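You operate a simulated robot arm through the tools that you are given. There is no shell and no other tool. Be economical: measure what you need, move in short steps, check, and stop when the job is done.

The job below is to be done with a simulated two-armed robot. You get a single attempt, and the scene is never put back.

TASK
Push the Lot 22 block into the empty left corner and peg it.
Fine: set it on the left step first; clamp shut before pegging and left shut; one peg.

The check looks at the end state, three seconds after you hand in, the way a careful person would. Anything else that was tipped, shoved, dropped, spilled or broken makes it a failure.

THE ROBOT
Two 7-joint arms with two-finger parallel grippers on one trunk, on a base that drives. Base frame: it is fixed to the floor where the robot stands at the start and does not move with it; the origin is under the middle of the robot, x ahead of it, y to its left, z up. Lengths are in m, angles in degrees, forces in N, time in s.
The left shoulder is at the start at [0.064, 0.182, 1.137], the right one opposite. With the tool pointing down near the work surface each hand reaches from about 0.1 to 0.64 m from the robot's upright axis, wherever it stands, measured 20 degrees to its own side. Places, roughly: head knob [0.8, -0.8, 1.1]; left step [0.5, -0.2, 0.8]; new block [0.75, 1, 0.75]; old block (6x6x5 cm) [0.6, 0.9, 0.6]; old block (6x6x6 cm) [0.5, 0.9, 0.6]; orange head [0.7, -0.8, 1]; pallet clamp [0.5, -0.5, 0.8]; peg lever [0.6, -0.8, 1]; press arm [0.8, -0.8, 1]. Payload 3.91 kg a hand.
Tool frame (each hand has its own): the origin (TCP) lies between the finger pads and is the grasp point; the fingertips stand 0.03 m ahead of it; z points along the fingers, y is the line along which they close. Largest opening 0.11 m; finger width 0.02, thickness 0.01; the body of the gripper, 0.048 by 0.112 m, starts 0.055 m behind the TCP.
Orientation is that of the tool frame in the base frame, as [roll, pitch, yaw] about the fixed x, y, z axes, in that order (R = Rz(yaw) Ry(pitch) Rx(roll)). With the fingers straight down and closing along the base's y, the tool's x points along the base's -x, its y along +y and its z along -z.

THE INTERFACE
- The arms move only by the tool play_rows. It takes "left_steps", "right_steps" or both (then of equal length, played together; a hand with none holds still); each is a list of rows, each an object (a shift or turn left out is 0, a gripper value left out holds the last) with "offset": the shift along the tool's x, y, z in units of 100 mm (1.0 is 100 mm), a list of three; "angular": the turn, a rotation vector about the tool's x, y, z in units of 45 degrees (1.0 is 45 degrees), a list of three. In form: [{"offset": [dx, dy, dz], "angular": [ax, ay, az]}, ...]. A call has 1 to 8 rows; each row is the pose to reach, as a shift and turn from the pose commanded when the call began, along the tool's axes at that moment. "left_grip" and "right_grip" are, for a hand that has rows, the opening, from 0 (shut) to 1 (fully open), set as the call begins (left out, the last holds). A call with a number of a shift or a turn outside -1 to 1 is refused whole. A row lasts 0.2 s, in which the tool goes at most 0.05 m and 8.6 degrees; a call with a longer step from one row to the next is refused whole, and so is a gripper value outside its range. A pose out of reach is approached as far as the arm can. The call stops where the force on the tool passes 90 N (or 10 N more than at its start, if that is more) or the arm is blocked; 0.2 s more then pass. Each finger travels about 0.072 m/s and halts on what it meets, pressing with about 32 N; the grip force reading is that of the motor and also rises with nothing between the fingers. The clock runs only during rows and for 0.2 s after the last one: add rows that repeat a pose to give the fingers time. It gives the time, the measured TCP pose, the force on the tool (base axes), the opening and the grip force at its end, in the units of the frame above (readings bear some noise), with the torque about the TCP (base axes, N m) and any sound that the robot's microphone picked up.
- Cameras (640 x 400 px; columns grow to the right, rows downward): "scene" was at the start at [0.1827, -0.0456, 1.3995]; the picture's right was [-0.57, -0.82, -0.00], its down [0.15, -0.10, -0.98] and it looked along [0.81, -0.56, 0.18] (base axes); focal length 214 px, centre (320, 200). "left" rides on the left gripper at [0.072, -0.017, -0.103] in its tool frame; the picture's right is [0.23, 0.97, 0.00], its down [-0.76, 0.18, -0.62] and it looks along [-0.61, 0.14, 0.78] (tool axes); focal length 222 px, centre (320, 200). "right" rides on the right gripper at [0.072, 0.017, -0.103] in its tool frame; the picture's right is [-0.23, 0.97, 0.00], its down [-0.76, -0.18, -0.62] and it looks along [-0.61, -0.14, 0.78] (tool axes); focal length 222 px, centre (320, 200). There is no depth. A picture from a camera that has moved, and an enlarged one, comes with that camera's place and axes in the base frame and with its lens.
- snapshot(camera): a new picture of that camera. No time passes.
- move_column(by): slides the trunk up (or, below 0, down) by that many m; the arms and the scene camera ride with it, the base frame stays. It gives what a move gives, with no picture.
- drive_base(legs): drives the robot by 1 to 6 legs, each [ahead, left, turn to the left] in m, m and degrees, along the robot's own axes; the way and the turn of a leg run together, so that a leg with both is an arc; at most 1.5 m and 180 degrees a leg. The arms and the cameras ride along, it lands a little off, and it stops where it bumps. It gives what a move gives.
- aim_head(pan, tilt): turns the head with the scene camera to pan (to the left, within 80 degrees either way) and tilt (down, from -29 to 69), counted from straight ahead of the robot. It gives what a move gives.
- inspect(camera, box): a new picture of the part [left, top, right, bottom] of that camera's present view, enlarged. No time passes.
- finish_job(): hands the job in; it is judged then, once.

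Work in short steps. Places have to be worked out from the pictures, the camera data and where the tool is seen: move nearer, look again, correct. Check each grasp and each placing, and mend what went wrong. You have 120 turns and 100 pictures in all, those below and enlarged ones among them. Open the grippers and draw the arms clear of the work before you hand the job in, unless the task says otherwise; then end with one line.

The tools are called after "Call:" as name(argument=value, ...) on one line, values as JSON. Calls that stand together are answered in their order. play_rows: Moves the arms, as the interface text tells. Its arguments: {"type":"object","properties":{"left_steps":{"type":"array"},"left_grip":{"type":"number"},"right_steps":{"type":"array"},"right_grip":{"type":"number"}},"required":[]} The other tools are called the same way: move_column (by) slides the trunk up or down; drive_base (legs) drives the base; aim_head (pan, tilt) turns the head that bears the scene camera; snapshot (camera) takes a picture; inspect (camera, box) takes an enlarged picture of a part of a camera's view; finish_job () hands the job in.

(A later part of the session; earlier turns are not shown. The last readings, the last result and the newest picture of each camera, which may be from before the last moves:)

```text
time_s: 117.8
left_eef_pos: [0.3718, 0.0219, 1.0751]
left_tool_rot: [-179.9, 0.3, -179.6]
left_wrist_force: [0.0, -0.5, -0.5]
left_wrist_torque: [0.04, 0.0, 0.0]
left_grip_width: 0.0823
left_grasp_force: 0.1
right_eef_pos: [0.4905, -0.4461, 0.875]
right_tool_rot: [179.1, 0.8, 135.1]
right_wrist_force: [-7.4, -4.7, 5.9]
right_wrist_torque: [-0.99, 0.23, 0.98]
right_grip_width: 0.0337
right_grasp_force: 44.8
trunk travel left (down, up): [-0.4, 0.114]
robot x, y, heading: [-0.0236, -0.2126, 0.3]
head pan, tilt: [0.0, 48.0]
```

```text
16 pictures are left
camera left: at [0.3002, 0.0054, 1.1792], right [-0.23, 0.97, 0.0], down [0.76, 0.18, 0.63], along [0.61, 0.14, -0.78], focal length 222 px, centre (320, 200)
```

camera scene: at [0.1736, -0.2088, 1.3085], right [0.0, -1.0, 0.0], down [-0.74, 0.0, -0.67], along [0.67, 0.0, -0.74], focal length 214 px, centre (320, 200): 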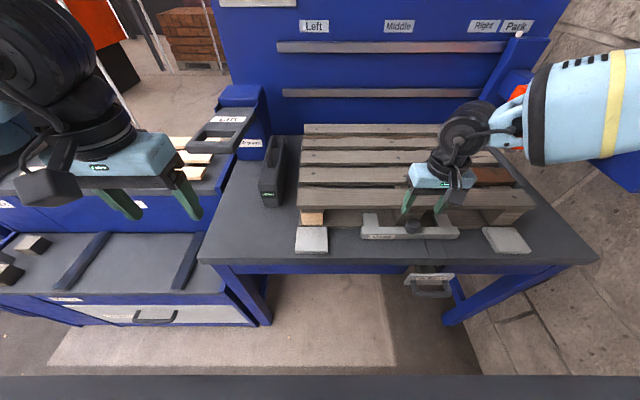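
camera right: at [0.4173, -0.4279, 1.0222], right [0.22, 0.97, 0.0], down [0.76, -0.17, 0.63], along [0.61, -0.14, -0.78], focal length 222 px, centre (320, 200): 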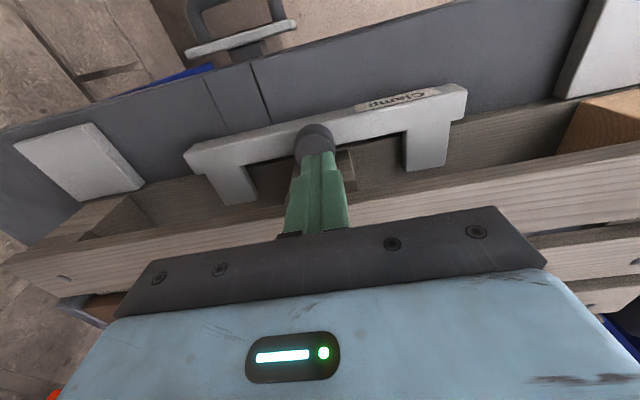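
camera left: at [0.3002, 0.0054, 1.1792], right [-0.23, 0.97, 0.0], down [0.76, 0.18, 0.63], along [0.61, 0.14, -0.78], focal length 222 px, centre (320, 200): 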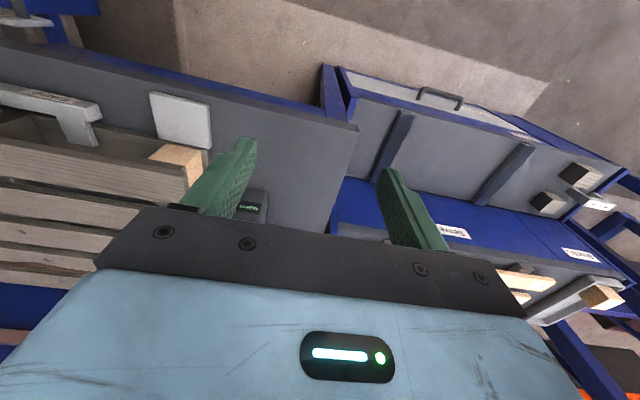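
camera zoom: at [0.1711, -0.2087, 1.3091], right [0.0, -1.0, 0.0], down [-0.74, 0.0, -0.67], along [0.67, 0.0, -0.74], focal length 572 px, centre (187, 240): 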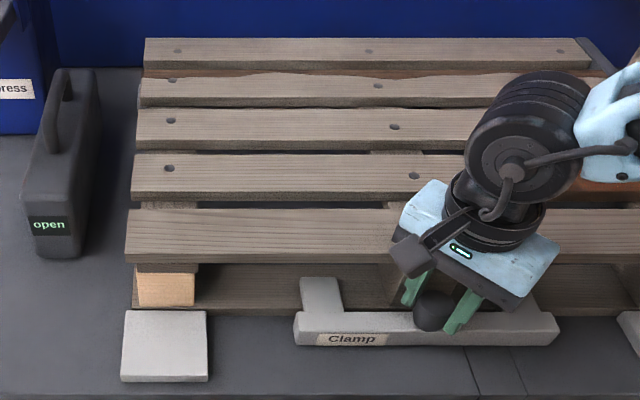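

I un-twist the hand and gently pull up on the knob to see whether it is a plunger.

Call:
play_rows(right_steps=[{"angular": [0, 0, -0.18]}, {"angular": [0, 0, -0.36]}, {"angular": [0, 0, -0.54]}, {"angular": [0, 0, -0.72]}, {"angular": [0, 0, -0.9]}, {"angular": [0, 0, -1.0]}])

Call:
play_rows(right_steps=[{"offset": [0, 0, -0.03]}, {"offset": [0, 0, -0.06]}, {"offset": [0, 0, -0.06]}])

```text
time_s: 119.2
left_eef_pos: [0.3731, 0.0208, 1.0754]
left_tool_rot: [-180.0, 0.2, -179.6]
left_wrist_force: [0.6, 0.7, -0.2]
left_wrist_torque: [0.0, 0.0, -0.03]
left_grip_width: 0.0825
left_grasp_force: 0.1
right_eef_pos: [0.493, -0.4517, 0.8734]
right_tool_rot: [-179.8, 0.9, 180.0]
right_wrist_force: [-8.7, -17.1, 4.0]
right_wrist_torque: [0.21, -0.06, -0.82]
right_grip_width: 0.0334
right_grasp_force: 44.3
trunk travel left (down, up): [-0.4, 0.114]
robot x, y, heading: [-0.0203, -0.2144, 0.1]
head pan, tilt: [0.0, 48.0]
```

```text
time_s: 120.0
left_eef_pos: [0.3758, 0.0194, 1.0734]
left_tool_rot: [180.0, 0.0, -179.6]
left_wrist_force: [0.1, 0.4, 0.1]
left_wrist_torque: [-0.02, 0.04, 0.0]
left_grip_width: 0.0826
left_grasp_force: 0.1
right_eef_pos: [0.492, -0.4502, 0.8742]
right_tool_rot: [-179.9, 0.3, -179.8]
right_wrist_force: [0.7, -8.6, -46.8]
right_wrist_torque: [0.37, -0.04, 0.07]
right_grip_width: 0.0333
right_grasp_force: 45.1
trunk travel left (down, up): [-0.4, 0.114]
robot x, y, heading: [-0.0262, -0.2099, 0.1]
head pan, tilt: [0.0, 48.0]
```

The clamp knob is rigid in every other direction, so the clamp is a pure slider and at its shut end. I release it and lift away without dragging.

Call:
play_rows(right_steps=[{"offset": [0, 0, 0.06]}, {"offset": [0, 0, 0.06]}, {"offset": [0, 0, 0.06]}], right_grip=0.6)

Call:
play_rows(right_steps=[{"offset": [0, 0, -0.3]}, {"offset": [0, 0, -0.6]}, {"offset": [0.3, 0, -0.9]}, {"offset": [0.7, 0, -1.0]}])

Call:
play_rows(right_steps=[{"offset": [0.3, 0, -0.4]}, {"offset": [0.6, 0, -0.8]}, {"offset": [0.9, -0.2, -1.0]}])

Call:
inspect(camera="scene", box=[250, 120, 490, 250])

```text
time_s: 120.8
left_eef_pos: [0.3732, 0.0233, 1.0754]
left_tool_rot: [-179.9, 0.2, -179.6]
left_wrist_force: [-0.4, -0.2, -0.6]
left_wrist_torque: [-0.02, 0.0, 0.02]
left_grip_width: 0.0826
left_grasp_force: 0.1
right_eef_pos: [0.4934, -0.4484, 0.8756]
right_tool_rot: [-179.9, 1.1, -179.9]
right_wrist_force: [-0.1, -0.1, 0.1]
right_wrist_torque: [-0.03, 0.0, -0.01]
right_grip_width: 0.0659
right_grasp_force: 0.1
trunk travel left (down, up): [-0.4, 0.114]
robot x, y, heading: [-0.0175, -0.2109, -0.1]
head pan, tilt: [0.0, 48.0]
```

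```text
time_s: 121.8
left_eef_pos: [0.3719, 0.021, 1.0745]
left_tool_rot: [-179.9, 0.1, -179.7]
left_wrist_force: [-0.4, 0.1, 0.0]
left_wrist_torque: [0.0, -0.03, -0.02]
left_grip_width: 0.0823
left_grasp_force: 0.1
right_eef_pos: [0.4193, -0.4485, 0.972]
right_tool_rot: [-179.9, 1.0, -179.8]
right_wrist_force: [0.0, 0.5, 0.4]
right_wrist_torque: [0.02, -0.01, 0.02]
right_grip_width: 0.0659
right_grasp_force: 0.1
trunk travel left (down, up): [-0.4, 0.114]
robot x, y, heading: [-0.0215, -0.2095, 0.1]
head pan, tilt: [0.0, 48.0]
```

```text
time_s: 122.7
left_eef_pos: [0.3723, 0.0208, 1.0765]
left_tool_rot: [-179.9, 0.3, -179.7]
left_wrist_force: [-0.7, -1.4, 0.1]
left_wrist_torque: [-0.01, 0.01, 0.03]
left_grip_width: 0.0822
left_grasp_force: 0.1
right_eef_pos: [0.3275, -0.4725, 1.0715]
right_tool_rot: [180.0, 1.1, -179.8]
right_wrist_force: [0.0, -0.5, 0.3]
right_wrist_torque: [0.01, -0.03, 0.04]
right_grip_width: 0.0662
right_grasp_force: 0.1
trunk travel left (down, up): [-0.4, 0.114]
robot x, y, heading: [-0.0235, -0.2145, 0.2]
head pan, tilt: [0.0, 48.0]
```

```text
2.67 times, centred on (370, 185) of scene
camera zoom: at [0.1713, -0.21, 1.309], right [0.0, -1.0, 0.0], down [-0.74, 0.0, -0.67], along [0.67, 0.0, -0.74], focal length 572 px, centre (187, 240)
```

zoom: 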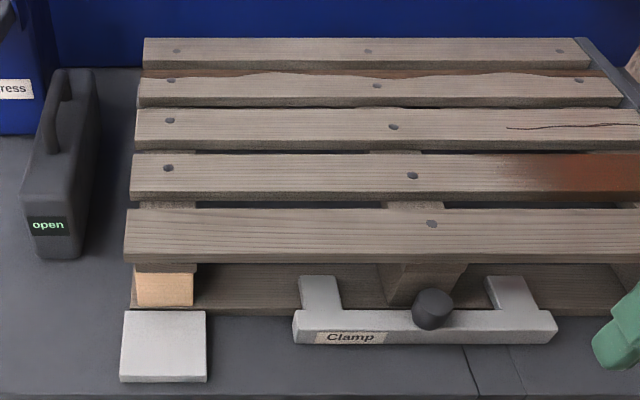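

Proceeding: clamp is in. Now the press. I raise both hands clear, then drive toward the press arm with heading −30° so the right elbow stays off the wall.

Call:
play_rows(left_steps=[{"offset": [0.2, 0.1, -0.3]}, {"offset": [0.5, 0.2, -0.6]}, {"offset": [0.8, 0.3, -0.9]}, {"offset": [0.9, 0.3, -1.0]}], right_steps=[{"offset": [0, 0.1, -0.3]}, {"offset": [0, 0.2, -0.6]}, {"offset": [0, 0.4, -0.9]}, {"offset": [0, 0.5, -1.0]}])

Call:
drive_base(legs=[[-0.1, -0.1, -30], [0.02, -0.2, 0]])

Call:
aim_head(pan=-15, tilt=35)

Call:
snapshot(camera="scene")

```text
time_s: 123.7
left_eef_pos: [0.2853, 0.0506, 1.1766]
left_tool_rot: [-179.9, 0.2, -179.7]
left_wrist_force: [-0.4, -0.9, 0.6]
left_wrist_torque: [0.03, -0.02, 0.04]
left_grip_width: 0.0823
left_grasp_force: 0.1
right_eef_pos: [0.3269, -0.419, 1.1714]
right_tool_rot: [-179.9, 1.0, -179.9]
right_wrist_force: [-1.0, 0.1, -0.5]
right_wrist_torque: [-0.04, 0.0, -0.02]
right_grip_width: 0.0661
right_grasp_force: 0.0
trunk travel left (down, up): [-0.4, 0.114]
robot x, y, heading: [-0.0198, -0.2133, -0.3]
head pan, tilt: [0.0, 48.0]
```

```text
time_s: 127.4
left_eef_pos: [0.1774, -0.3664, 1.1753]
left_tool_rot: [-179.4, 0.4, 150.4]
left_wrist_force: [0.3, -0.7, 0.3]
left_wrist_torque: [-0.01, 0.02, -0.01]
left_grip_width: 0.0826
left_grasp_force: 0.1
right_eef_pos: [-0.019, -0.7937, 1.175]
right_tool_rot: [-178.9, 1.4, 150.3]
right_wrist_force: [0.1, 0.6, -0.1]
right_wrist_torque: [-0.01, 0.02, 0.0]
right_grip_width: 0.0659
right_grasp_force: 0.1
trunk travel left (down, up): [-0.4, 0.114]
robot x, y, heading: [-0.2144, -0.4479, -29.7]
head pan, tilt: [0.0, 48.0]
stopped in leg 2: the robot was blocked; the commanded pose is now the measured one
```

```text
time_s: 128.2
left_eef_pos: [0.1779, -0.366, 1.1741]
left_tool_rot: [-179.4, 0.5, 150.4]
left_wrist_force: [0.8, -0.4, 0.7]
left_wrist_torque: [-0.02, -0.01, 0.0]
left_grip_width: 0.0825
left_grasp_force: 0.2
right_eef_pos: [-0.0188, -0.7922, 1.175]
right_tool_rot: [-178.9, 1.3, 150.2]
right_wrist_force: [0.4, -0.5, -0.1]
right_wrist_torque: [0.02, 0.03, 0.0]
right_grip_width: 0.0662
right_grasp_force: 0.1
trunk travel left (down, up): [-0.4, 0.114]
robot x, y, heading: [-0.2198, -0.4516, -30.0]
head pan, tilt: [-15.0, 35.0]
```

```text
14 pictures are left
camera scene: at [-0.0558, -0.5558, 1.3288], right [-0.71, -0.71, 0.01], down [-0.41, 0.4, -0.82], along [0.58, -0.58, -0.57], focal length 214 px, centre (320, 200)
```

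scene: 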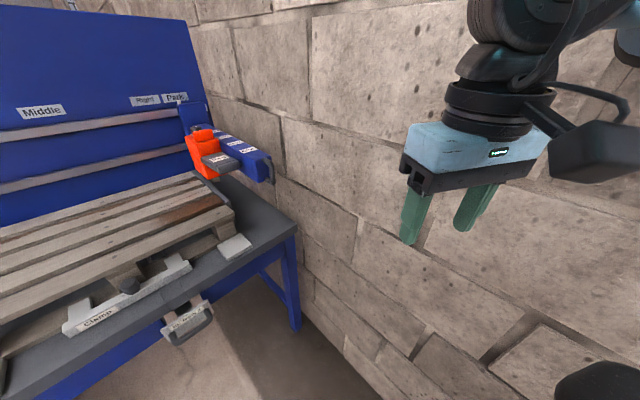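

The right elbow meets the wall, so I'll use the left hand instead with a −60° heading. First retract the right hand and step away from the wall, then turn.

Call:
play_rows(right_steps=[{"offset": [0.4, 0.1, 0]}, {"offset": [0.8, 0.2, 0]}, {"offset": [1.0, 0.2, 0]}])

Call:
drive_base(legs=[[-0.02, 0.06, 0]])

Call:
drive_base(legs=[[0, 0, -30]])

```text
time_s: 129.0
left_eef_pos: [0.1791, -0.3759, 1.1749]
left_tool_rot: [-179.8, 0.2, 150.3]
left_wrist_force: [0.1, -0.4, -0.1]
left_wrist_torque: [0.01, 0.02, -0.01]
left_grip_width: 0.0827
left_grasp_force: 0.0
right_eef_pos: [-0.0943, -0.7351, 1.1692]
right_tool_rot: [-179.4, 1.2, 150.2]
right_wrist_force: [-0.2, 0.5, 0.5]
right_wrist_torque: [0.01, 0.01, 0.0]
right_grip_width: 0.0661
right_grasp_force: 0.1
trunk travel left (down, up): [-0.4, 0.114]
robot x, y, heading: [-0.2181, -0.4519, -29.8]
head pan, tilt: [-15.0, 35.0]
```

```text
time_s: 130.2
left_eef_pos: [0.1896, -0.3168, 1.175]
left_tool_rot: [-179.9, 0.3, 150.3]
left_wrist_force: [0.1, 0.9, -0.2]
left_wrist_torque: [-0.02, -0.01, 0.02]
left_grip_width: 0.0823
left_grasp_force: 0.0
right_eef_pos: [-0.0828, -0.6761, 1.1695]
right_tool_rot: [-179.5, 1.2, 150.3]
right_wrist_force: [0.0, 0.3, 0.6]
right_wrist_torque: [0.01, -0.01, 0.0]
right_grip_width: 0.0662
right_grasp_force: 0.0
trunk travel left (down, up): [-0.4, 0.114]
robot x, y, heading: [-0.2075, -0.3908, -30.0]
head pan, tilt: [-15.0, 35.0]
```

```text
time_s: 132.1
left_eef_pos: [0.1748, -0.5213, 1.1762]
left_tool_rot: [-180.0, 0.2, 120.7]
left_wrist_force: [0.6, 0.2, -0.3]
left_wrist_torque: [-0.01, 0.0, 0.0]
left_grip_width: 0.0825
left_grasp_force: 0.1
right_eef_pos: [-0.2401, -0.6986, 1.1697]
right_tool_rot: [-179.6, 1.3, 120.6]
right_wrist_force: [0.1, -0.3, 0.2]
right_wrist_torque: [-0.03, -0.03, 0.03]
right_grip_width: 0.0661
right_grasp_force: 0.0
trunk travel left (down, up): [-0.4, 0.114]
robot x, y, heading: [-0.2049, -0.3913, -59.6]
head pan, tilt: [-15.0, 35.0]
```

Drive to ≈(0.03,−0.49), then rotate the left tool so the fingers close along base y.

Call:
drive_base(legs=[[0.205, 0.152, 0]])

Call:
play_rows(left_steps=[{"angular": [0, 0, -0.18]}, {"angular": [0, 0, -0.36]}, {"angular": [0, 0, -0.54]}, {"angular": [0, 0, -0.72]}, {"angular": [0, 0, -0.9]}, {"angular": [0, 0, -1.0]}], left_grip=1.0)

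Call:
play_rows(left_steps=[{"angular": [0, 0, -0.16]}, {"angular": [0, 0, -0.32]}, {"angular": [0, 0, -0.32]}])

Call:
aim_head(pan=15, tilt=35)

Call:
snapshot(camera="scene")

```text
time_s: 134.1
left_eef_pos: [0.4087, -0.6215, 1.1771]
left_tool_rot: [-179.8, 0.1, 120.6]
left_wrist_force: [-0.1, 0.5, 0.7]
left_wrist_torque: [-0.01, 0.0, 0.0]
left_grip_width: 0.0825
left_grasp_force: 0.0
right_eef_pos: [-0.0045, -0.7988, 1.1686]
right_tool_rot: [-179.6, 1.1, 120.5]
right_wrist_force: [0.0, -0.6, 0.4]
right_wrist_torque: [0.01, -0.01, -0.01]
right_grip_width: 0.0661
right_grasp_force: 0.1
trunk travel left (down, up): [-0.4, 0.114]
robot x, y, heading: [0.0283, -0.4905, -59.7]
head pan, tilt: [-15.0, 35.0]
```

```text
time_s: 135.4
left_eef_pos: [0.4093, -0.6211, 1.1765]
left_tool_rot: [-179.8, 0.0, 165.8]
left_wrist_force: [0.1, 0.0, -0.2]
left_wrist_torque: [-0.03, 0.03, 0.0]
left_grip_width: 0.1103
left_grasp_force: 0.1
right_eef_pos: [-0.0054, -0.7988, 1.1694]
right_tool_rot: [-179.6, 1.2, 120.6]
right_wrist_force: [-0.2, 0.2, -0.2]
right_wrist_torque: [0.01, -0.04, 0.04]
right_grip_width: 0.0662
right_grasp_force: 0.0
trunk travel left (down, up): [-0.4, 0.114]
robot x, y, heading: [0.0301, -0.4931, -59.4]
head pan, tilt: [-15.0, 35.0]
```

```text
time_s: 136.2
left_eef_pos: [0.4098, -0.6224, 1.1763]
left_tool_rot: [-179.9, -0.1, -179.8]
left_wrist_force: [0.0, 0.1, 0.7]
left_wrist_torque: [-0.01, -0.02, -0.01]
left_grip_width: 0.1095
left_grasp_force: 0.0
right_eef_pos: [-0.0051, -0.8001, 1.1682]
right_tool_rot: [-179.6, 1.2, 120.6]
right_wrist_force: [0.3, -0.5, 0.1]
right_wrist_torque: [0.0, -0.01, -0.01]
right_grip_width: 0.0659
right_grasp_force: 0.1
trunk travel left (down, up): [-0.4, 0.114]
robot x, y, heading: [0.0272, -0.4937, -59.8]
head pan, tilt: [-15.0, 35.0]
```

```text
time_s: 137.2
left_eef_pos: [0.4098, -0.6208, 1.176]
left_tool_rot: [-179.8, 0.0, -179.8]
left_wrist_force: [-0.9, 0.6, 0.0]
left_wrist_torque: [-0.01, -0.01, 0.0]
left_grip_width: 0.1099
left_grasp_force: 0.1
right_eef_pos: [-0.0052, -0.8002, 1.1686]
right_tool_rot: [-179.4, 1.1, 120.4]
right_wrist_force: [37.1, -35.3, -44.3]
right_wrist_torque: [0.68, 3.96, -2.66]
right_grip_width: 0.0659
right_grasp_force: 0.0
trunk travel left (down, up): [-0.4, 0.114]
robot x, y, heading: [0.0288, -0.4901, -59.5]
head pan, tilt: [15.0, 35.0]
```

```text
13 pictures are left
camera scene: at [0.1289, -0.6639, 1.3269], right [-0.88, -0.48, 0.0], down [-0.28, 0.51, -0.81], along [0.39, -0.71, -0.58], focal length 214 px, centre (320, 200)
```

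scene: 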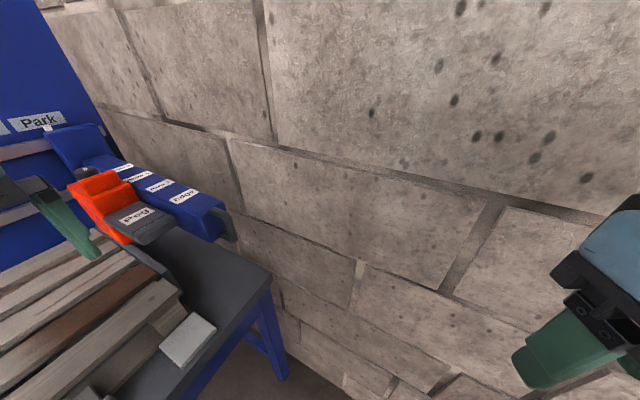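

The head brushes the right hand; I lower the right hand, and move the left hand toward above the beam end (≈[0.50,−0.857]).

Call:
play_rows(left_steps=[{"offset": [-0.2, -0.3, 0]}, {"offset": [-0.5, -0.6, 0]}, {"offset": [-0.9, -0.8, 0]}, {"offset": [-0.9, -1.0, 0]}], right_steps=[{"offset": [0.1, 0, 0.3]}, {"offset": [0.3, 0, 0.6]}, {"offset": [0.3, 0, 0.9]}, {"offset": [0.3, 0, 0.9]}])

Call:
play_rows(left_steps=[{"offset": [0, -0.4, 0]}, {"offset": [0, -0.8, 0]}, {"offset": [0, -1.0, 0]}, {"offset": [0, -1.0, 0]}])

Call:
snapshot(camera="left")

```text
time_s: 137.7
left_eef_pos: [0.4432, -0.665, 1.1766]
left_tool_rot: [-179.9, -0.1, -179.9]
left_wrist_force: [0.7, -0.3, 0.0]
left_wrist_torque: [0.06, 0.02, 0.02]
left_grip_width: 0.11
left_grasp_force: 0.0
right_eef_pos: [-0.0107, -0.7873, 1.1376]
right_tool_rot: [179.7, 1.1, 121.3]
right_wrist_force: [-8.4, -9.4, 13.5]
right_wrist_torque: [2.0, -0.43, 1.02]
right_grip_width: 0.0658
right_grasp_force: 0.1
right hand out of reach, approached as far as the arm can: row 2
trunk travel left (down, up): [-0.4, 0.114]
robot x, y, heading: [0.0321, -0.4925, -59.8]
head pan, tilt: [15.0, 35.0]
stopped in row 2 (right hand): the force on the tool passed its limit at 144 N (the readings are from after the stop); the commanded pose is now the measured one
```

```text
time_s: 138.7
left_eef_pos: [0.4438, -0.7654, 1.1756]
left_tool_rot: [-179.8, -0.1, -179.9]
left_wrist_force: [-0.7, 0.6, 0.1]
left_wrist_torque: [0.0, 0.02, 0.0]
left_grip_width: 0.11
left_grasp_force: 0.2
right_eef_pos: [-0.0085, -0.7871, 1.1379]
right_tool_rot: [179.7, 1.2, 121.2]
right_wrist_force: [-7.9, -19.5, 28.4]
right_wrist_torque: [4.22, 0.13, 1.19]
right_grip_width: 0.0659
right_grasp_force: 0.0
trunk travel left (down, up): [-0.4, 0.114]
robot x, y, heading: [0.0318, -0.4891, -59.5]
head pan, tilt: [15.0, 35.0]
```

```text
12 pictures are left
camera left: at [0.3716, -0.7817, 1.2797], right [-0.23, 0.97, 0.0], down [0.76, 0.18, 0.62], along [0.61, 0.14, -0.78], focal length 222 px, centre (320, 200)
```

left: 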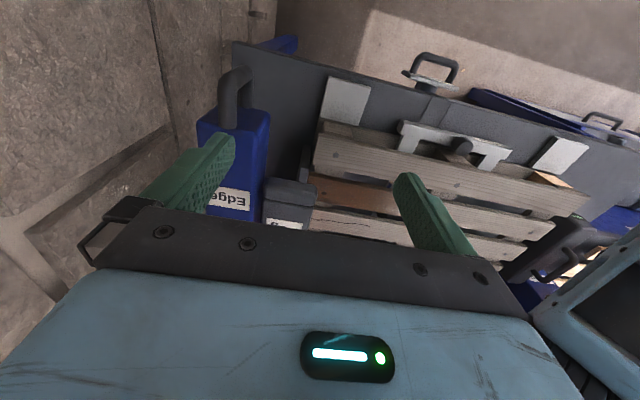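

Beam: top z≈1.064, y −0.81…−0.88, end x≈0.458. I move above it at (0.487,−0.846), then lower so the fingers straddle it; right hand moves slightly off its contact.

Call:
play_rows(left_steps=[{"offset": [-0.2, -0.35, 0]}, {"offset": [-0.43, -0.7, 0]}, {"offset": [-0.43, -0.81, 0]}, {"offset": [-0.43, -0.81, 0.2]}], right_steps=[{"offset": [-0.1, 0, 0]}, {"offset": [-0.2, 0, 0]}, {"offset": [-0.3, 0, 0]}, {"offset": [-0.3, 0, 0]}])

Call:
play_rows(left_steps=[{"offset": [0, 0, 0.25]}, {"offset": [0, 0, 0.5]}, {"offset": [0, 0, 0.75]}, {"offset": [0, 0, 0.95]}, {"offset": [0, 0, 0.95]}])

```text
time_s: 139.7
left_eef_pos: [0.4881, -0.848, 1.1556]
left_tool_rot: [-179.8, -0.1, -179.9]
left_wrist_force: [-0.1, 0.0, -0.2]
left_wrist_torque: [-0.03, 0.01, 0.0]
left_grip_width: 0.11
left_grasp_force: 0.1
right_eef_pos: [0.0073, -0.8136, 1.139]
right_tool_rot: [180.0, 1.2, 121.2]
right_wrist_force: [0.0, -0.4, -0.2]
right_wrist_torque: [-0.01, 0.0, 0.0]
right_grip_width: 0.0658
right_grasp_force: 0.0
trunk travel left (down, up): [-0.4, 0.114]
robot x, y, heading: [0.0293, -0.4891, -59.9]
head pan, tilt: [15.0, 35.0]
```

```text
time_s: 140.9
left_eef_pos: [0.4861, -0.8467, 1.0601]
left_tool_rot: [-179.8, -0.2, -179.9]
left_wrist_force: [0.5, 0.3, -1.3]
left_wrist_torque: [0.01, 0.02, -0.03]
left_grip_width: 0.1098
left_grasp_force: 0.0
right_eef_pos: [0.0049, -0.8128, 1.139]
right_tool_rot: [179.9, 1.2, 121.2]
right_wrist_force: [-0.2, 0.0, -0.5]
right_wrist_torque: [-0.01, 0.0, -0.01]
right_grip_width: 0.066
right_grasp_force: 0.1
trunk travel left (down, up): [-0.4, 0.114]
robot x, y, heading: [0.0322, -0.4907, -59.6]
head pan, tilt: [15.0, 35.0]
```

No contact on the way down. Close on the beam and check the width.

Call:
play_rows(left_steps=[{}, {}, {}, {}], left_grip=0.0)

Call:
play_rows(left_steps=[{"offset": [0, 0.15, 0]}, {"offset": [0, 0.3, 0]}, {"offset": [0, 0.45, 0]}, {"offset": [0, 0.6, 0]}, {"offset": [0, 0.6, 0]}])

```text
time_s: 141.9
left_eef_pos: [0.4867, -0.8476, 1.0598]
left_tool_rot: [-179.8, -0.1, -179.9]
left_wrist_force: [2.6, -6.5, 2.9]
left_wrist_torque: [1.14, 0.05, -0.28]
left_grip_width: 0.0599
left_grasp_force: 45.0
right_eef_pos: [0.0064, -0.8148, 1.1381]
right_tool_rot: [179.8, 1.2, 121.2]
right_wrist_force: [0.3, -0.2, 0.0]
right_wrist_torque: [-0.01, 0.0, 0.01]
right_grip_width: 0.0659
right_grasp_force: 0.1
trunk travel left (down, up): [-0.4, 0.114]
robot x, y, heading: [0.0301, -0.4948, -59.8]
head pan, tilt: [15.0, 35.0]
```

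```text
time_s: 143.1
left_eef_pos: [0.4875, -0.7859, 1.0617]
left_tool_rot: [-179.9, 0.0, -179.9]
left_wrist_force: [5.5, 6.1, -11.6]
left_wrist_torque: [-0.62, -1.09, -1.05]
left_grip_width: 0.0598
left_grasp_force: 45.4
right_eef_pos: [0.0072, -0.8124, 1.1372]
right_tool_rot: [179.9, 1.2, 121.2]
right_wrist_force: [-0.5, -0.6, 0.7]
right_wrist_torque: [-0.05, -0.01, 0.01]
right_grip_width: 0.0661
right_grasp_force: 0.0
trunk travel left (down, up): [-0.4, 0.114]
robot x, y, heading: [0.0299, -0.4915, -59.8]
head pan, tilt: [15.0, 35.0]
```

The bridge slides freely (6 N). I now drive the base in world +y by 0.3 m, carrying the beam along.

Call:
drive_base(legs=[[-0.259, 0.151, 0]])

```text
time_s: 145.2
left_eef_pos: [0.4865, -0.4865, 1.0597]
left_tool_rot: [-179.7, -0.3, -179.7]
left_wrist_force: [17.5, -2.3, -9.7]
left_wrist_torque: [1.53, -0.74, -1.44]
left_grip_width: 0.0599
left_grasp_force: 45.2
right_eef_pos: [0.007, -0.5128, 1.1377]
right_tool_rot: [180.0, 1.0, 121.3]
right_wrist_force: [-0.2, -0.7, 0.2]
right_wrist_torque: [0.01, -0.02, -0.01]
right_grip_width: 0.0658
right_grasp_force: 0.0
trunk travel left (down, up): [-0.4, 0.114]
robot x, y, heading: [0.0234, -0.1934, -59.5]
head pan, tilt: [15.0, 35.0]
```

Smooth. Another 0.28 m, then look.

Call:
drive_base(legs=[[-0.241, 0.142, 0]])

Call:
aim_head(pan=35, tilt=30)

Call:
snapshot(camera="scene")

```text
time_s: 146.9
left_eef_pos: [0.4864, -0.2604, 1.0599]
left_tool_rot: [-178.6, -0.2, -179.2]
left_wrist_force: [5.1, -12.4, 1.6]
left_wrist_torque: [1.7, 0.53, -0.43]
left_grip_width: 0.0608
left_grasp_force: 45.1
right_eef_pos: [0.0076, -0.2799, 1.138]
right_tool_rot: [179.8, 1.1, 121.3]
right_wrist_force: [0.4, 0.0, 0.2]
right_wrist_torque: [-0.01, 0.01, -0.01]
right_grip_width: 0.0659
right_grasp_force: 0.0
trunk travel left (down, up): [-0.4, 0.114]
robot x, y, heading: [0.0256, 0.0423, -59.3]
head pan, tilt: [15.0, 35.0]
stopped in leg 1: the force on the tool passed its limit at 100 N (the readings are from after the stop); the commanded pose is now the measured one
```

```text
time_s: 147.8
left_eef_pos: [0.4869, -0.2611, 1.0598]
left_tool_rot: [-178.7, -0.1, -179.4]
left_wrist_force: [6.7, -16.5, 3.1]
left_wrist_torque: [2.22, 0.23, -0.83]
left_grip_width: 0.0606
left_grasp_force: 44.1
right_eef_pos: [0.0069, -0.2812, 1.1383]
right_tool_rot: [179.9, 1.1, 121.5]
right_wrist_force: [-0.4, -0.3, 1.1]
right_wrist_torque: [0.01, -0.02, -0.01]
right_grip_width: 0.0662
right_grasp_force: 0.0
trunk travel left (down, up): [-0.4, 0.114]
robot x, y, heading: [0.0278, 0.0447, -59.6]
head pan, tilt: [35.0, 30.0]
```

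```text
11 pictures are left
camera scene: at [0.1697, -0.0931, 1.3352], right [-0.41, -0.91, 0.0], down [-0.46, 0.21, -0.87], along [0.79, -0.36, -0.5], focal length 214 px, centre (320, 200)
```

scene: 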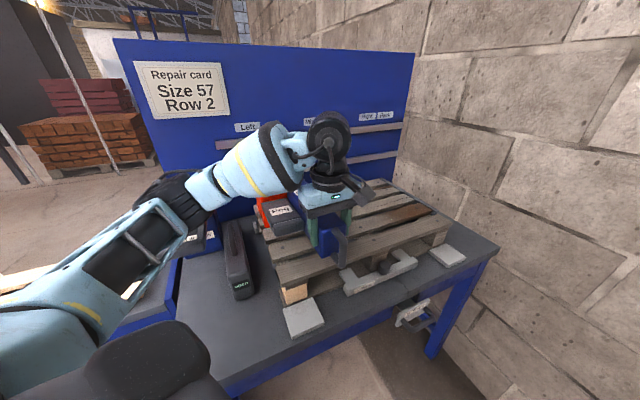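

The bridge stopped at beam y≈−0.26; the head sits ~0.07 to the left of the beam, i.e. over the block (y≈−0.19), so this is the Left stop. I release and lift off, then verify.

Call:
play_rows(left_steps=[{}, {}, {}], left_grip=1.0)

Call:
play_rows(left_steps=[{"offset": [0, 0, -0.4]}, {"offset": [0, 0, -0.8]}, {"offset": [0.3, 0, -1.0]}, {"offset": [0.7, 0, -1.0]}])

Call:
inspect(camera="scene", box=[210, 100, 410, 300])

```text
time_s: 148.6
left_eef_pos: [0.4856, -0.2579, 1.0607]
left_tool_rot: [-178.6, -0.2, -179.3]
left_wrist_force: [-0.6, -0.4, -0.6]
left_wrist_torque: [-0.01, -0.02, -0.04]
left_grip_width: 0.1101
left_grasp_force: 0.0
right_eef_pos: [0.0065, -0.2786, 1.1392]
right_tool_rot: [179.8, 1.2, 121.4]
right_wrist_force: [-0.6, 0.4, 0.1]
right_wrist_torque: [-0.01, 0.03, -0.01]
right_grip_width: 0.0659
right_grasp_force: 0.1
trunk travel left (down, up): [-0.4, 0.114]
robot x, y, heading: [0.0355, 0.0441, -59.8]
head pan, tilt: [35.0, 30.0]
```

```text
time_s: 149.6
left_eef_pos: [0.4149, -0.2552, 1.1623]
left_tool_rot: [-178.6, -0.2, -179.2]
left_wrist_force: [-0.1, 0.6, 0.4]
left_wrist_torque: [0.0, -0.06, 0.01]
left_grip_width: 0.1097
left_grasp_force: 0.1
right_eef_pos: [0.006, -0.2795, 1.1388]
right_tool_rot: [179.7, 1.2, 121.4]
right_wrist_force: [0.1, -0.6, 0.0]
right_wrist_torque: [-0.01, -0.05, 0.03]
right_grip_width: 0.066
right_grasp_force: 0.0
trunk travel left (down, up): [-0.4, 0.114]
robot x, y, heading: [0.029, 0.0435, -59.7]
head pan, tilt: [35.0, 30.0]
```

```text
2.00 times, centred on (310, 200) of scene
camera zoom: at [0.1682, -0.0908, 1.3356], right [-0.41, -0.91, 0.0], down [-0.45, 0.21, -0.87], along [0.79, -0.36, -0.5], focal length 429 px, centre (340, 200)
```

zoom: 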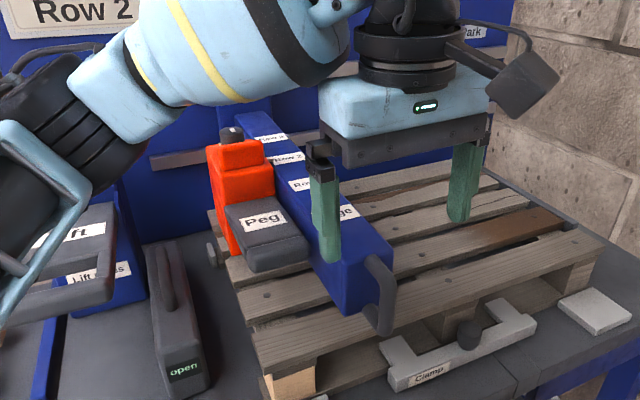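

Head is at Row 3 on the beam's left side; it must come to Edge (≈0.23 m toward me). I raise the left hand, turn the base to −35° and creep closer to reach the head knob (≈[0.79,−0.19,1.1]).

Call:
play_rows(left_steps=[{"offset": [0.1, 0, -0.4]}, {"offset": [0.2, 0, -0.8]}, {"offset": [0.2, 0, -1.0]}])

Call:
drive_base(legs=[[0, 0, 24.7], [0.116, 0.028, 0]])

Call:
play_rows(left_steps=[{"angular": [0, 0, 0.18]}, {"angular": [0, 0, 0.36]}, {"angular": [0, 0, 0.55]}, {"angular": [0, 0, 0.55]}], left_grip=0.75)

Call:
snapshot(camera="left")

```text
time_s: 150.3
left_eef_pos: [0.3949, -0.2538, 1.2609]
left_tool_rot: [-178.5, -0.2, -179.3]
left_wrist_force: [0.3, -0.7, -0.3]
left_wrist_torque: [-0.01, 0.0, 0.02]
left_grip_width: 0.1099
left_grasp_force: 0.1
right_eef_pos: [0.0056, -0.2783, 1.1397]
right_tool_rot: [179.8, 1.2, 121.5]
right_wrist_force: [0.3, -0.8, -0.5]
right_wrist_torque: [-0.01, 0.01, -0.02]
right_grip_width: 0.0662
right_grasp_force: 0.1
trunk travel left (down, up): [-0.4, 0.114]
robot x, y, heading: [0.0305, 0.0427, -59.2]
head pan, tilt: [35.0, 30.0]
```

```text
time_s: 152.8
left_eef_pos: [0.5955, -0.1187, 1.2606]
left_tool_rot: [-178.5, -0.3, -154.8]
left_wrist_force: [-0.9, 0.1, -0.2]
left_wrist_torque: [-0.01, -0.03, -0.01]
left_grip_width: 0.1098
left_grasp_force: 0.1
right_eef_pos: [0.2503, -0.3014, 1.1388]
right_tool_rot: [179.8, 1.3, 145.9]
right_wrist_force: [-0.4, -0.3, -0.1]
right_wrist_torque: [0.01, 0.02, 0.01]
right_grip_width: 0.066
right_grasp_force: 0.0
trunk travel left (down, up): [-0.4, 0.114]
robot x, y, heading: [0.1367, 0.001, -34.9]
head pan, tilt: [35.0, 30.0]
```

```text
time_s: 153.8
left_eef_pos: [0.5944, -0.1185, 1.2599]
left_tool_rot: [-178.5, 0.4, -179.6]
left_wrist_force: [0.6, 0.0, -0.2]
left_wrist_torque: [0.02, 0.02, -0.04]
left_grip_width: 0.0828
left_grasp_force: 0.1
right_eef_pos: [0.2511, -0.3019, 1.1377]
right_tool_rot: [179.8, 1.3, 145.9]
right_wrist_force: [-0.1, -0.8, -0.3]
right_wrist_torque: [0.0, -0.03, -0.02]
right_grip_width: 0.066
right_grasp_force: 0.1
trunk travel left (down, up): [-0.4, 0.114]
robot x, y, heading: [0.1346, 0.0026, -35.0]
head pan, tilt: [35.0, 30.0]
```

```text
9 pictures are left
camera left: at [0.5219, -0.1324, 1.364], right [-0.23, 0.97, -0.03], down [0.76, 0.2, 0.62], along [0.61, 0.13, -0.78], focal length 222 px, centre (320, 200)
```

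left: 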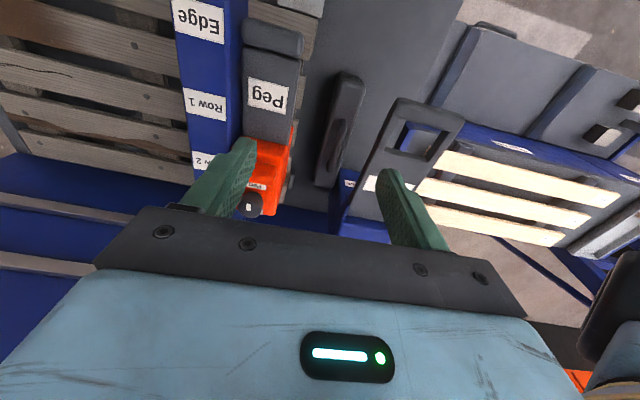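

Labels: Edge x≈0.55, Row 1 ≈0.637, Row 2 ≈0.72; the head is at Row 2 and its knob at ≈(0.763,−0.192, top ≈1.11). I go above the knob.

Call:
play_rows(left_steps=[{"offset": [-0.3, -0.2, 0]}, {"offset": [-0.65, -0.4, 0]}, {"offset": [-1.0, -0.74, 0]}, {"offset": [-1.0, -0.74, 0.3]}])

Call:
play_rows(left_steps=[{"offset": [-0.4, 0, 0]}, {"offset": [-0.69, 0, 0.2]}, {"offset": [-0.69, 0, 0.45]}, {"offset": [-0.69, 0, 0.45]}])

Call:
snapshot(camera="left")

```text
time_s: 154.8
left_eef_pos: [0.6998, -0.1924, 1.2302]
left_tool_rot: [-178.5, 0.4, -179.4]
left_wrist_force: [0.9, 0.7, -0.5]
left_wrist_torque: [0.01, 0.01, -0.01]
left_grip_width: 0.0823
left_grasp_force: 0.0
right_eef_pos: [0.2518, -0.3006, 1.1389]
right_tool_rot: [179.9, 1.2, 145.9]
right_wrist_force: [-0.2, 0.2, 0.4]
right_wrist_torque: [0.01, -0.04, 0.03]
right_grip_width: 0.0659
right_grasp_force: 0.0
trunk travel left (down, up): [-0.4, 0.114]
robot x, y, heading: [0.1368, 0.0018, -34.9]
head pan, tilt: [35.0, 30.0]
```

```text
time_s: 155.8
left_eef_pos: [0.7659, -0.1962, 1.1875]
left_tool_rot: [-178.5, 0.5, -179.5]
left_wrist_force: [-0.1, -0.5, 0.2]
left_wrist_torque: [0.0, 0.01, -0.05]
left_grip_width: 0.0824
left_grasp_force: 0.0
right_eef_pos: [0.2496, -0.3016, 1.1398]
right_tool_rot: [179.8, 1.1, 145.8]
right_wrist_force: [-0.5, 0.6, 0.7]
right_wrist_torque: [0.0, 0.01, 0.0]
right_grip_width: 0.0659
right_grasp_force: 0.1
trunk travel left (down, up): [-0.4, 0.114]
robot x, y, heading: [0.1346, 0.0033, -35.2]
head pan, tilt: [35.0, 30.0]
```

```text
8 pictures are left
camera left: at [0.6933, -0.2098, 1.2913], right [-0.23, 0.97, -0.03], down [0.75, 0.2, 0.62], along [0.61, 0.13, -0.78], focal length 222 px, centre (320, 200)
```

left: 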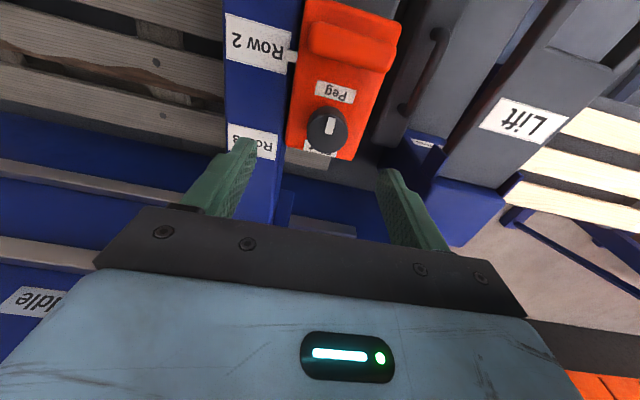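

The head's white pointer is at "Row 2", and the knob is a selector dial. I zoom to read its setting.

Call:
inspect(camera="left", box=[270, 0, 420, 175])

```text
2.29 times, centred on (345, 88) of left
camera zoom: at [0.6933, -0.2098, 1.2913], right [-0.23, 0.97, -0.03], down [0.75, 0.2, 0.62], along [0.61, 0.13, -0.78], focal length 508 px, centre (263, 457)
```

zoom: 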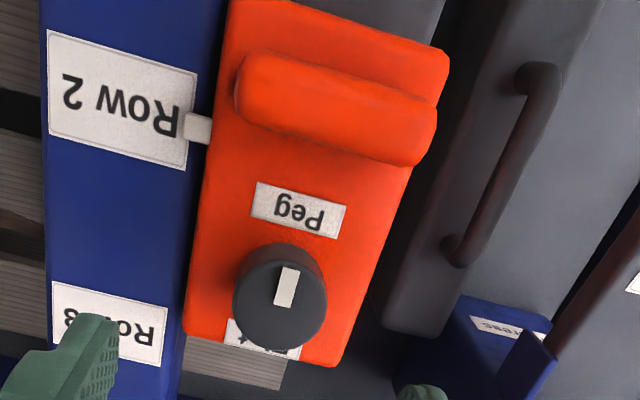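

Knob already points to "Peg" — leave it. I'll move the head by pulling from behind its back face (x≈0.80) with closed fingers, avoiding the knob. Close, go +x to ≈0.825, then down.

Call:
play_rows(left_steps=[{"offset": [-0.2, 0, 0]}, {"offset": [-0.4, 0, 0]}, {"offset": [-0.6, 0, 0]}, {"offset": [-0.6, 0, 0]}, {"offset": [-0.6, 0, 0]}], left_grip=0.0)

Call:
play_rows(left_steps=[{"offset": [0, 0, 0.3]}, {"offset": [0, 0, 0.6]}, {"offset": [0, 0, 0.9]}, {"offset": [0, 0, 1.0]}, {"offset": [0, 0, 1.0]}])

```text
time_s: 157.0
left_eef_pos: [0.8165, -0.1858, 1.1881]
left_tool_rot: [-178.6, 0.5, -179.6]
left_wrist_force: [-0.3, -0.7, -0.1]
left_wrist_torque: [-0.02, 0.02, -0.05]
left_grip_width: 0.0002
left_grasp_force: 32.0
left hand out of reach, approached as far as the arm can: row 3, 4, 5
right_eef_pos: [0.2511, -0.3018, 1.1387]
right_tool_rot: [179.8, 1.2, 145.9]
right_wrist_force: [-0.9, -0.3, 0.7]
right_wrist_torque: [-0.01, -0.03, -0.02]
right_grip_width: 0.0661
right_grasp_force: 0.1
trunk travel left (down, up): [-0.4, 0.114]
robot x, y, heading: [0.1389, -0.0044, -35.2]
head pan, tilt: [35.0, 30.0]
```

```text
time_s: 158.2
left_eef_pos: [0.8176, -0.1882, 1.0881]
left_tool_rot: [-178.6, 0.4, -179.5]
left_wrist_force: [-0.7, 0.0, 0.5]
left_wrist_torque: [-0.03, 0.0, -0.01]
left_grip_width: 0.0
left_grasp_force: 31.7
right_eef_pos: [0.251, -0.3016, 1.1392]
right_tool_rot: [179.8, 1.2, 145.9]
right_wrist_force: [0.5, 0.5, 1.3]
right_wrist_torque: [-0.01, -0.01, 0.0]
right_grip_width: 0.0658
right_grasp_force: 0.0
trunk travel left (down, up): [-0.4, 0.114]
robot x, y, heading: [0.1404, -0.0004, -34.9]
head pan, tilt: [35.0, 30.0]
```

Behind the head with no contact. Lower 15 mm more and pull −x by 8 cm.

Call:
play_rows(left_steps=[{"offset": [0, 0, 0.08]}, {"offset": [0, 0, 0.15]}, {"offset": [0.1, 0, 0.15]}, {"offset": [0.25, 0, 0.15]}, {"offset": [0.4, 0, 0.15]}, {"offset": [0.6, 0, 0.15]}, {"offset": [0.8, 0, 0.15]}])

Call:
snapshot(camera="left")

```text
time_s: 159.8
left_eef_pos: [0.7364, -0.1892, 1.0729]
left_tool_rot: [-178.6, 0.4, -179.7]
left_wrist_force: [0.8, -0.3, -0.1]
left_wrist_torque: [-0.01, 0.0, -0.02]
left_grip_width: 0.0
left_grasp_force: 31.9
right_eef_pos: [0.2502, -0.3015, 1.1391]
right_tool_rot: [179.7, 1.2, 145.9]
right_wrist_force: [0.4, -1.0, 0.5]
right_wrist_torque: [0.0, 0.01, -0.02]
right_grip_width: 0.0662
right_grasp_force: 0.1
trunk travel left (down, up): [-0.4, 0.114]
robot x, y, heading: [0.1387, -0.0014, -34.9]
head pan, tilt: [35.0, 30.0]
```

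```text
6 pictures are left
camera left: at [0.6641, -0.2029, 1.1762], right [-0.23, 0.97, -0.03], down [0.76, 0.2, 0.62], along [0.61, 0.13, -0.78], focal length 222 px, centre (320, 200)
```

left: 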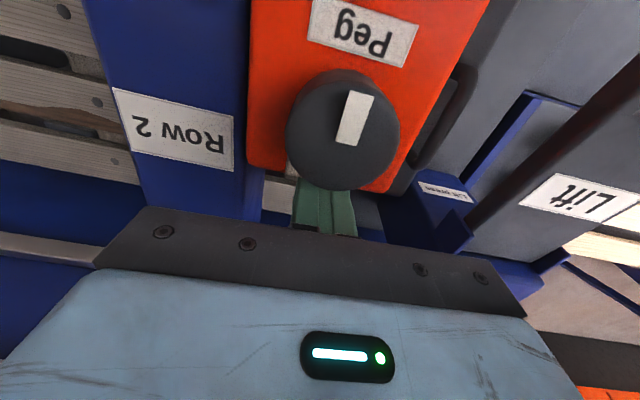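

The head follows. Pull a further 8.5 cm, then check the pointer with the scene camera.

Call:
play_rows(left_steps=[{"offset": [0.15, 0, 0]}, {"offset": [0.3, 0, 0]}, {"offset": [0.45, 0, 0]}, {"offset": [0.6, 0, 0]}, {"offset": [0.75, 0, 0]}, {"offset": [0.85, 0, 0]}, {"offset": [0.85, 0, 0]}])

Call:
aim_head(pan=10, tilt=45)

Call:
inspect(camera="scene", box=[190, 80, 450, 280])

```text
time_s: 161.4
left_eef_pos: [0.6518, -0.1897, 1.0708]
left_tool_rot: [-178.7, 0.4, -179.7]
left_wrist_force: [0.2, 1.2, -0.4]
left_wrist_torque: [-0.02, 0.01, 0.0]
left_grip_width: 0.0001
left_grasp_force: 32.3
right_eef_pos: [0.2512, -0.3021, 1.138]
right_tool_rot: [179.7, 1.2, 145.9]
right_wrist_force: [-0.2, 0.0, 1.1]
right_wrist_torque: [-0.01, -0.01, 0.02]
right_grip_width: 0.0661
right_grasp_force: 0.0
trunk travel left (down, up): [-0.4, 0.114]
robot x, y, heading: [0.1376, 0.0001, -35.1]
head pan, tilt: [35.0, 30.0]
```

```text
time_s: 162.3
left_eef_pos: [0.6517, -0.1891, 1.0706]
left_tool_rot: [-178.6, 0.4, -179.5]
left_wrist_force: [0.3, -1.2, -0.1]
left_wrist_torque: [0.0, -0.01, -0.04]
left_grip_width: 0.0002
left_grasp_force: 31.7
right_eef_pos: [0.252, -0.3032, 1.1391]
right_tool_rot: [179.8, 1.2, 145.9]
right_wrist_force: [0.5, 0.0, 0.6]
right_wrist_torque: [-0.02, -0.02, -0.01]
right_grip_width: 0.0659
right_grasp_force: 0.1
trunk travel left (down, up): [-0.4, 0.114]
robot x, y, heading: [0.1375, 0.0004, -35.0]
head pan, tilt: [10.0, 45.0]
```

```text
2.00 times, centred on (320, 180) of scene
camera zoom: at [0.3046, -0.0965, 1.313], right [-0.42, -0.91, 0.0], down [-0.64, 0.3, -0.71], along [0.64, -0.3, -0.71], focal length 429 px, centre (320, 240)
```

zoom: 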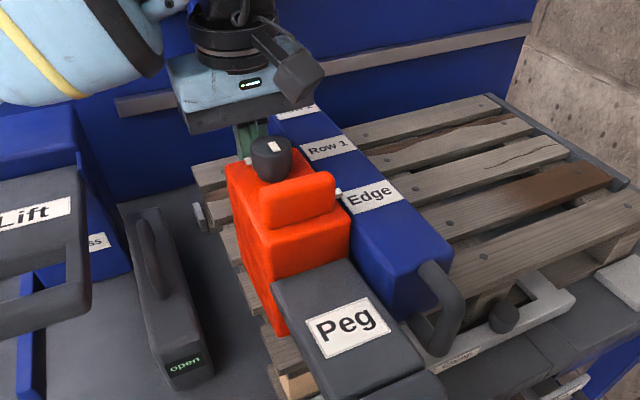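

The pointer is ≈16 mm short of the Edge centre line, matching my calculation. Pull 16 mm more.

Call:
play_rows(left_steps=[{"offset": [0.06, 0, 0]}, {"offset": [0.12, 0, 0]}, {"offset": [0.16, 0, 0]}, {"offset": [0.16, 0, 0]}])

Call:
inspect(camera="scene", box=[280, 120, 420, 300])

```text
time_s: 163.3
left_eef_pos: [0.6393, -0.1887, 1.071]
left_tool_rot: [-178.4, 0.6, -179.2]
left_wrist_force: [17.4, 0.2, 9.2]
left_wrist_torque: [0.1, 0.34, -0.19]
left_grip_width: 0.0
left_grasp_force: 32.0
right_eef_pos: [0.2524, -0.3006, 1.1395]
right_tool_rot: [180.0, 1.2, 146.0]
right_wrist_force: [-0.4, -0.6, -0.5]
right_wrist_torque: [0.02, 0.0, -0.01]
right_grip_width: 0.0659
right_grasp_force: 0.0
trunk travel left (down, up): [-0.4, 0.114]
robot x, y, heading: [0.1356, 0.0005, -35.0]
head pan, tilt: [10.0, 45.0]
```

```text
2.22 times, centred on (350, 210) of scene
camera zoom: at [0.3067, -0.0963, 1.3129], right [-0.42, -0.91, 0.0], down [-0.64, 0.3, -0.71], along [0.64, -0.3, -0.71], focal length 477 px, centre (253, 178)
```

zoom: 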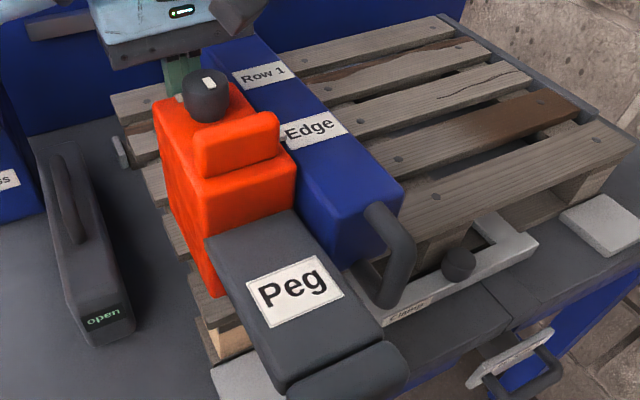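

The head hit its end stop (17 N) at Edge, with the clamp still in. Now I lift the left hand over the head and move it above the Peg lever tip (≈[0.41,−0.195], top ≈1.03); the right hand shifts aside.

Call:
play_rows(left_steps=[{"offset": [-0.1, 0, 0]}, {"offset": [-0.12, 0, -0.4]}, {"offset": [-0.12, 0, -0.8]}, {"offset": [-0.12, 0, -1.0]}], right_steps=[{"offset": [0, -0.2, 0]}, {"offset": [0, -0.4, 0]}, {"offset": [0, -0.7, 0]}, {"offset": [0, -0.8, 0]}])

Call:
play_rows(left_steps=[{"offset": [0, 0, -0.4]}, {"offset": [0.4, 0, -0.4]}, {"offset": [0.8, 0, -0.4]}, {"offset": [1.0, 0, -0.4]}])

Call:
play_rows(left_steps=[{"offset": [0.4, 0, 0]}, {"offset": [0.8, 0, 0]}, {"offset": [1.0, -0.05, 0]}, {"offset": [1.0, -0.05, 0.3]}, {"offset": [1.0, -0.05, 0.3]}])

Call:
snapshot(camera="left")

```text
time_s: 164.3
left_eef_pos: [0.6472, -0.1865, 1.1724]
left_tool_rot: [-178.6, 0.4, -179.7]
left_wrist_force: [0.1, 0.0, 0.2]
left_wrist_torque: [-0.02, 0.0, 0.0]
left_grip_width: 0.0002
left_grasp_force: 32.3
right_eef_pos: [0.2048, -0.3679, 1.1383]
right_tool_rot: [179.9, 1.1, 145.9]
right_wrist_force: [0.3, -0.4, 0.1]
right_wrist_torque: [0.01, 0.01, -0.01]
right_grip_width: 0.066
right_grasp_force: 0.1
trunk travel left (down, up): [-0.4, 0.114]
robot x, y, heading: [0.1377, 0.0023, -34.9]
head pan, tilt: [10.0, 45.0]
```

```text
time_s: 165.3
left_eef_pos: [0.5476, -0.1861, 1.2107]
left_tool_rot: [-178.6, 0.5, -179.5]
left_wrist_force: [0.5, 0.0, -0.7]
left_wrist_torque: [0.01, 0.01, 0.01]
left_grip_width: 0.0002
left_grasp_force: 32.2
right_eef_pos: [0.2052, -0.3676, 1.1383]
right_tool_rot: [179.9, 1.2, 145.9]
right_wrist_force: [-0.3, -0.9, -0.6]
right_wrist_torque: [0.02, 0.02, 0.0]
right_grip_width: 0.066
right_grasp_force: 0.1
trunk travel left (down, up): [-0.4, 0.114]
robot x, y, heading: [0.1386, -0.002, -35.3]
head pan, tilt: [10.0, 45.0]
```

```text
time_s: 166.5
left_eef_pos: [0.4476, -0.1923, 1.1795]
left_tool_rot: [-178.7, 0.5, -179.7]
left_wrist_force: [-0.5, -0.4, 0.3]
left_wrist_torque: [-0.02, -0.02, -0.01]
left_grip_width: 0.0
left_grasp_force: 31.6
right_eef_pos: [0.205, -0.3672, 1.1388]
right_tool_rot: [179.8, 1.3, 145.9]
right_wrist_force: [0.5, -1.0, -0.4]
right_wrist_torque: [-0.03, 0.03, -0.01]
right_grip_width: 0.0662
right_grasp_force: 0.0
trunk travel left (down, up): [-0.4, 0.114]
robot x, y, heading: [0.1399, 0.0029, -35.0]
head pan, tilt: [10.0, 45.0]
```

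```text
3 pictures are left
camera left: at [0.3742, -0.2077, 1.2839], right [-0.23, 0.97, -0.03], down [0.76, 0.2, 0.62], along [0.61, 0.13, -0.78], focal length 222 px, centre (320, 200)
```

left: 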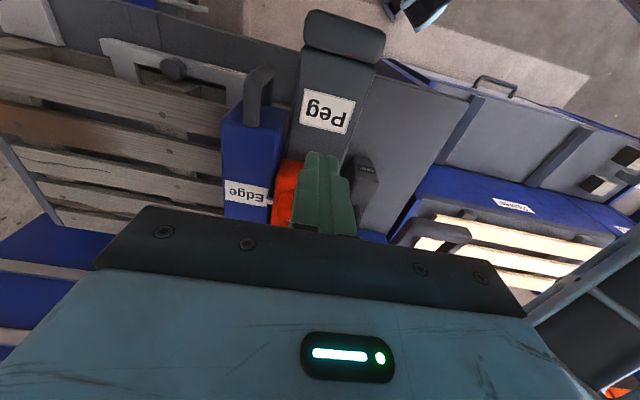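

Pointer is at Edge. The lever's tip pad is at ≈(0.382,−0.19). I move above it and come down close.

Call:
play_rows(left_steps=[{"offset": [0.3, 0, 0]}, {"offset": [0.63, 0, 0.2]}, {"offset": [0.63, 0, 0.6]}, {"offset": [0.63, 0, 1.0]}, {"offset": [0.63, 0, 1.0]}])

Call:
play_rows(left_steps=[{"offset": [0, 0, 0.1]}, {"offset": [0, 0, 0.2]}, {"offset": [0, 0, 0.3]}, {"offset": [0, 0, 0.4]}, {"offset": [0, 0, 0.4]}])

```text
time_s: 167.7
left_eef_pos: [0.384, -0.1971, 1.0787]
left_tool_rot: [-178.5, 0.5, -179.6]
left_wrist_force: [-0.7, -0.3, 0.4]
left_wrist_torque: [-0.03, 0.01, -0.03]
left_grip_width: 0.0
left_grasp_force: 32.2
right_eef_pos: [0.2045, -0.3679, 1.1395]
right_tool_rot: [179.8, 1.2, 146.0]
right_wrist_force: [0.5, -0.8, -0.2]
right_wrist_torque: [0.0, 0.04, -0.02]
right_grip_width: 0.0659
right_grasp_force: 0.1
trunk travel left (down, up): [-0.4, 0.114]
robot x, y, heading: [0.1356, -0.0004, -35.1]
head pan, tilt: [10.0, 45.0]
```

```text
time_s: 168.9
left_eef_pos: [0.3867, -0.1968, 1.0386]
left_tool_rot: [-178.7, 0.4, -179.6]
left_wrist_force: [3.4, 1.0, 2.8]
left_wrist_torque: [0.05, -0.13, 0.01]
left_grip_width: 0.0
left_grasp_force: 32.0
right_eef_pos: [0.2053, -0.3677, 1.1392]
right_tool_rot: [179.9, 1.3, 145.9]
right_wrist_force: [-0.3, 0.3, -0.9]
right_wrist_torque: [0.01, 0.01, -0.01]
right_grip_width: 0.0658
right_grasp_force: 0.1
trunk travel left (down, up): [-0.4, 0.114]
robot x, y, heading: [0.1374, 0.0008, -35.2]
head pan, tilt: [10.0, 45.0]
```

Touching the lever (≈4 N). Continue pressing down steadily.

Call:
play_rows(left_steps=[{"offset": [0, 0, 0.1]}, {"offset": [0, 0, 0.2]}, {"offset": [0, 0, 0.3]}, {"offset": [0, 0, 0.4]}, {"offset": [0, 0, 0.4]}])

```text
time_s: 169.4
left_eef_pos: [0.3856, -0.1963, 1.0376]
left_tool_rot: [-177.2, 0.9, -179.5]
left_wrist_force: [-3.5, 18.8, 43.1]
left_wrist_torque: [0.74, -0.27, 0.21]
left_grip_width: 0.0
left_grasp_force: 32.1
right_eef_pos: [0.2037, -0.364, 1.1393]
right_tool_rot: [179.9, 1.4, 145.9]
right_wrist_force: [1.2, -0.7, 0.3]
right_wrist_torque: [0.03, 0.0, 0.0]
right_grip_width: 0.0661
right_grasp_force: 0.2
trunk travel left (down, up): [-0.4, 0.114]
robot x, y, heading: [0.1373, 0.0036, -34.7]
head pan, tilt: [10.0, 45.0]
stopped in row 2 (left hand): the force on the tool passed its limit at 104 N (the readings are from after the stop); the commanded pose is now the measured one
```

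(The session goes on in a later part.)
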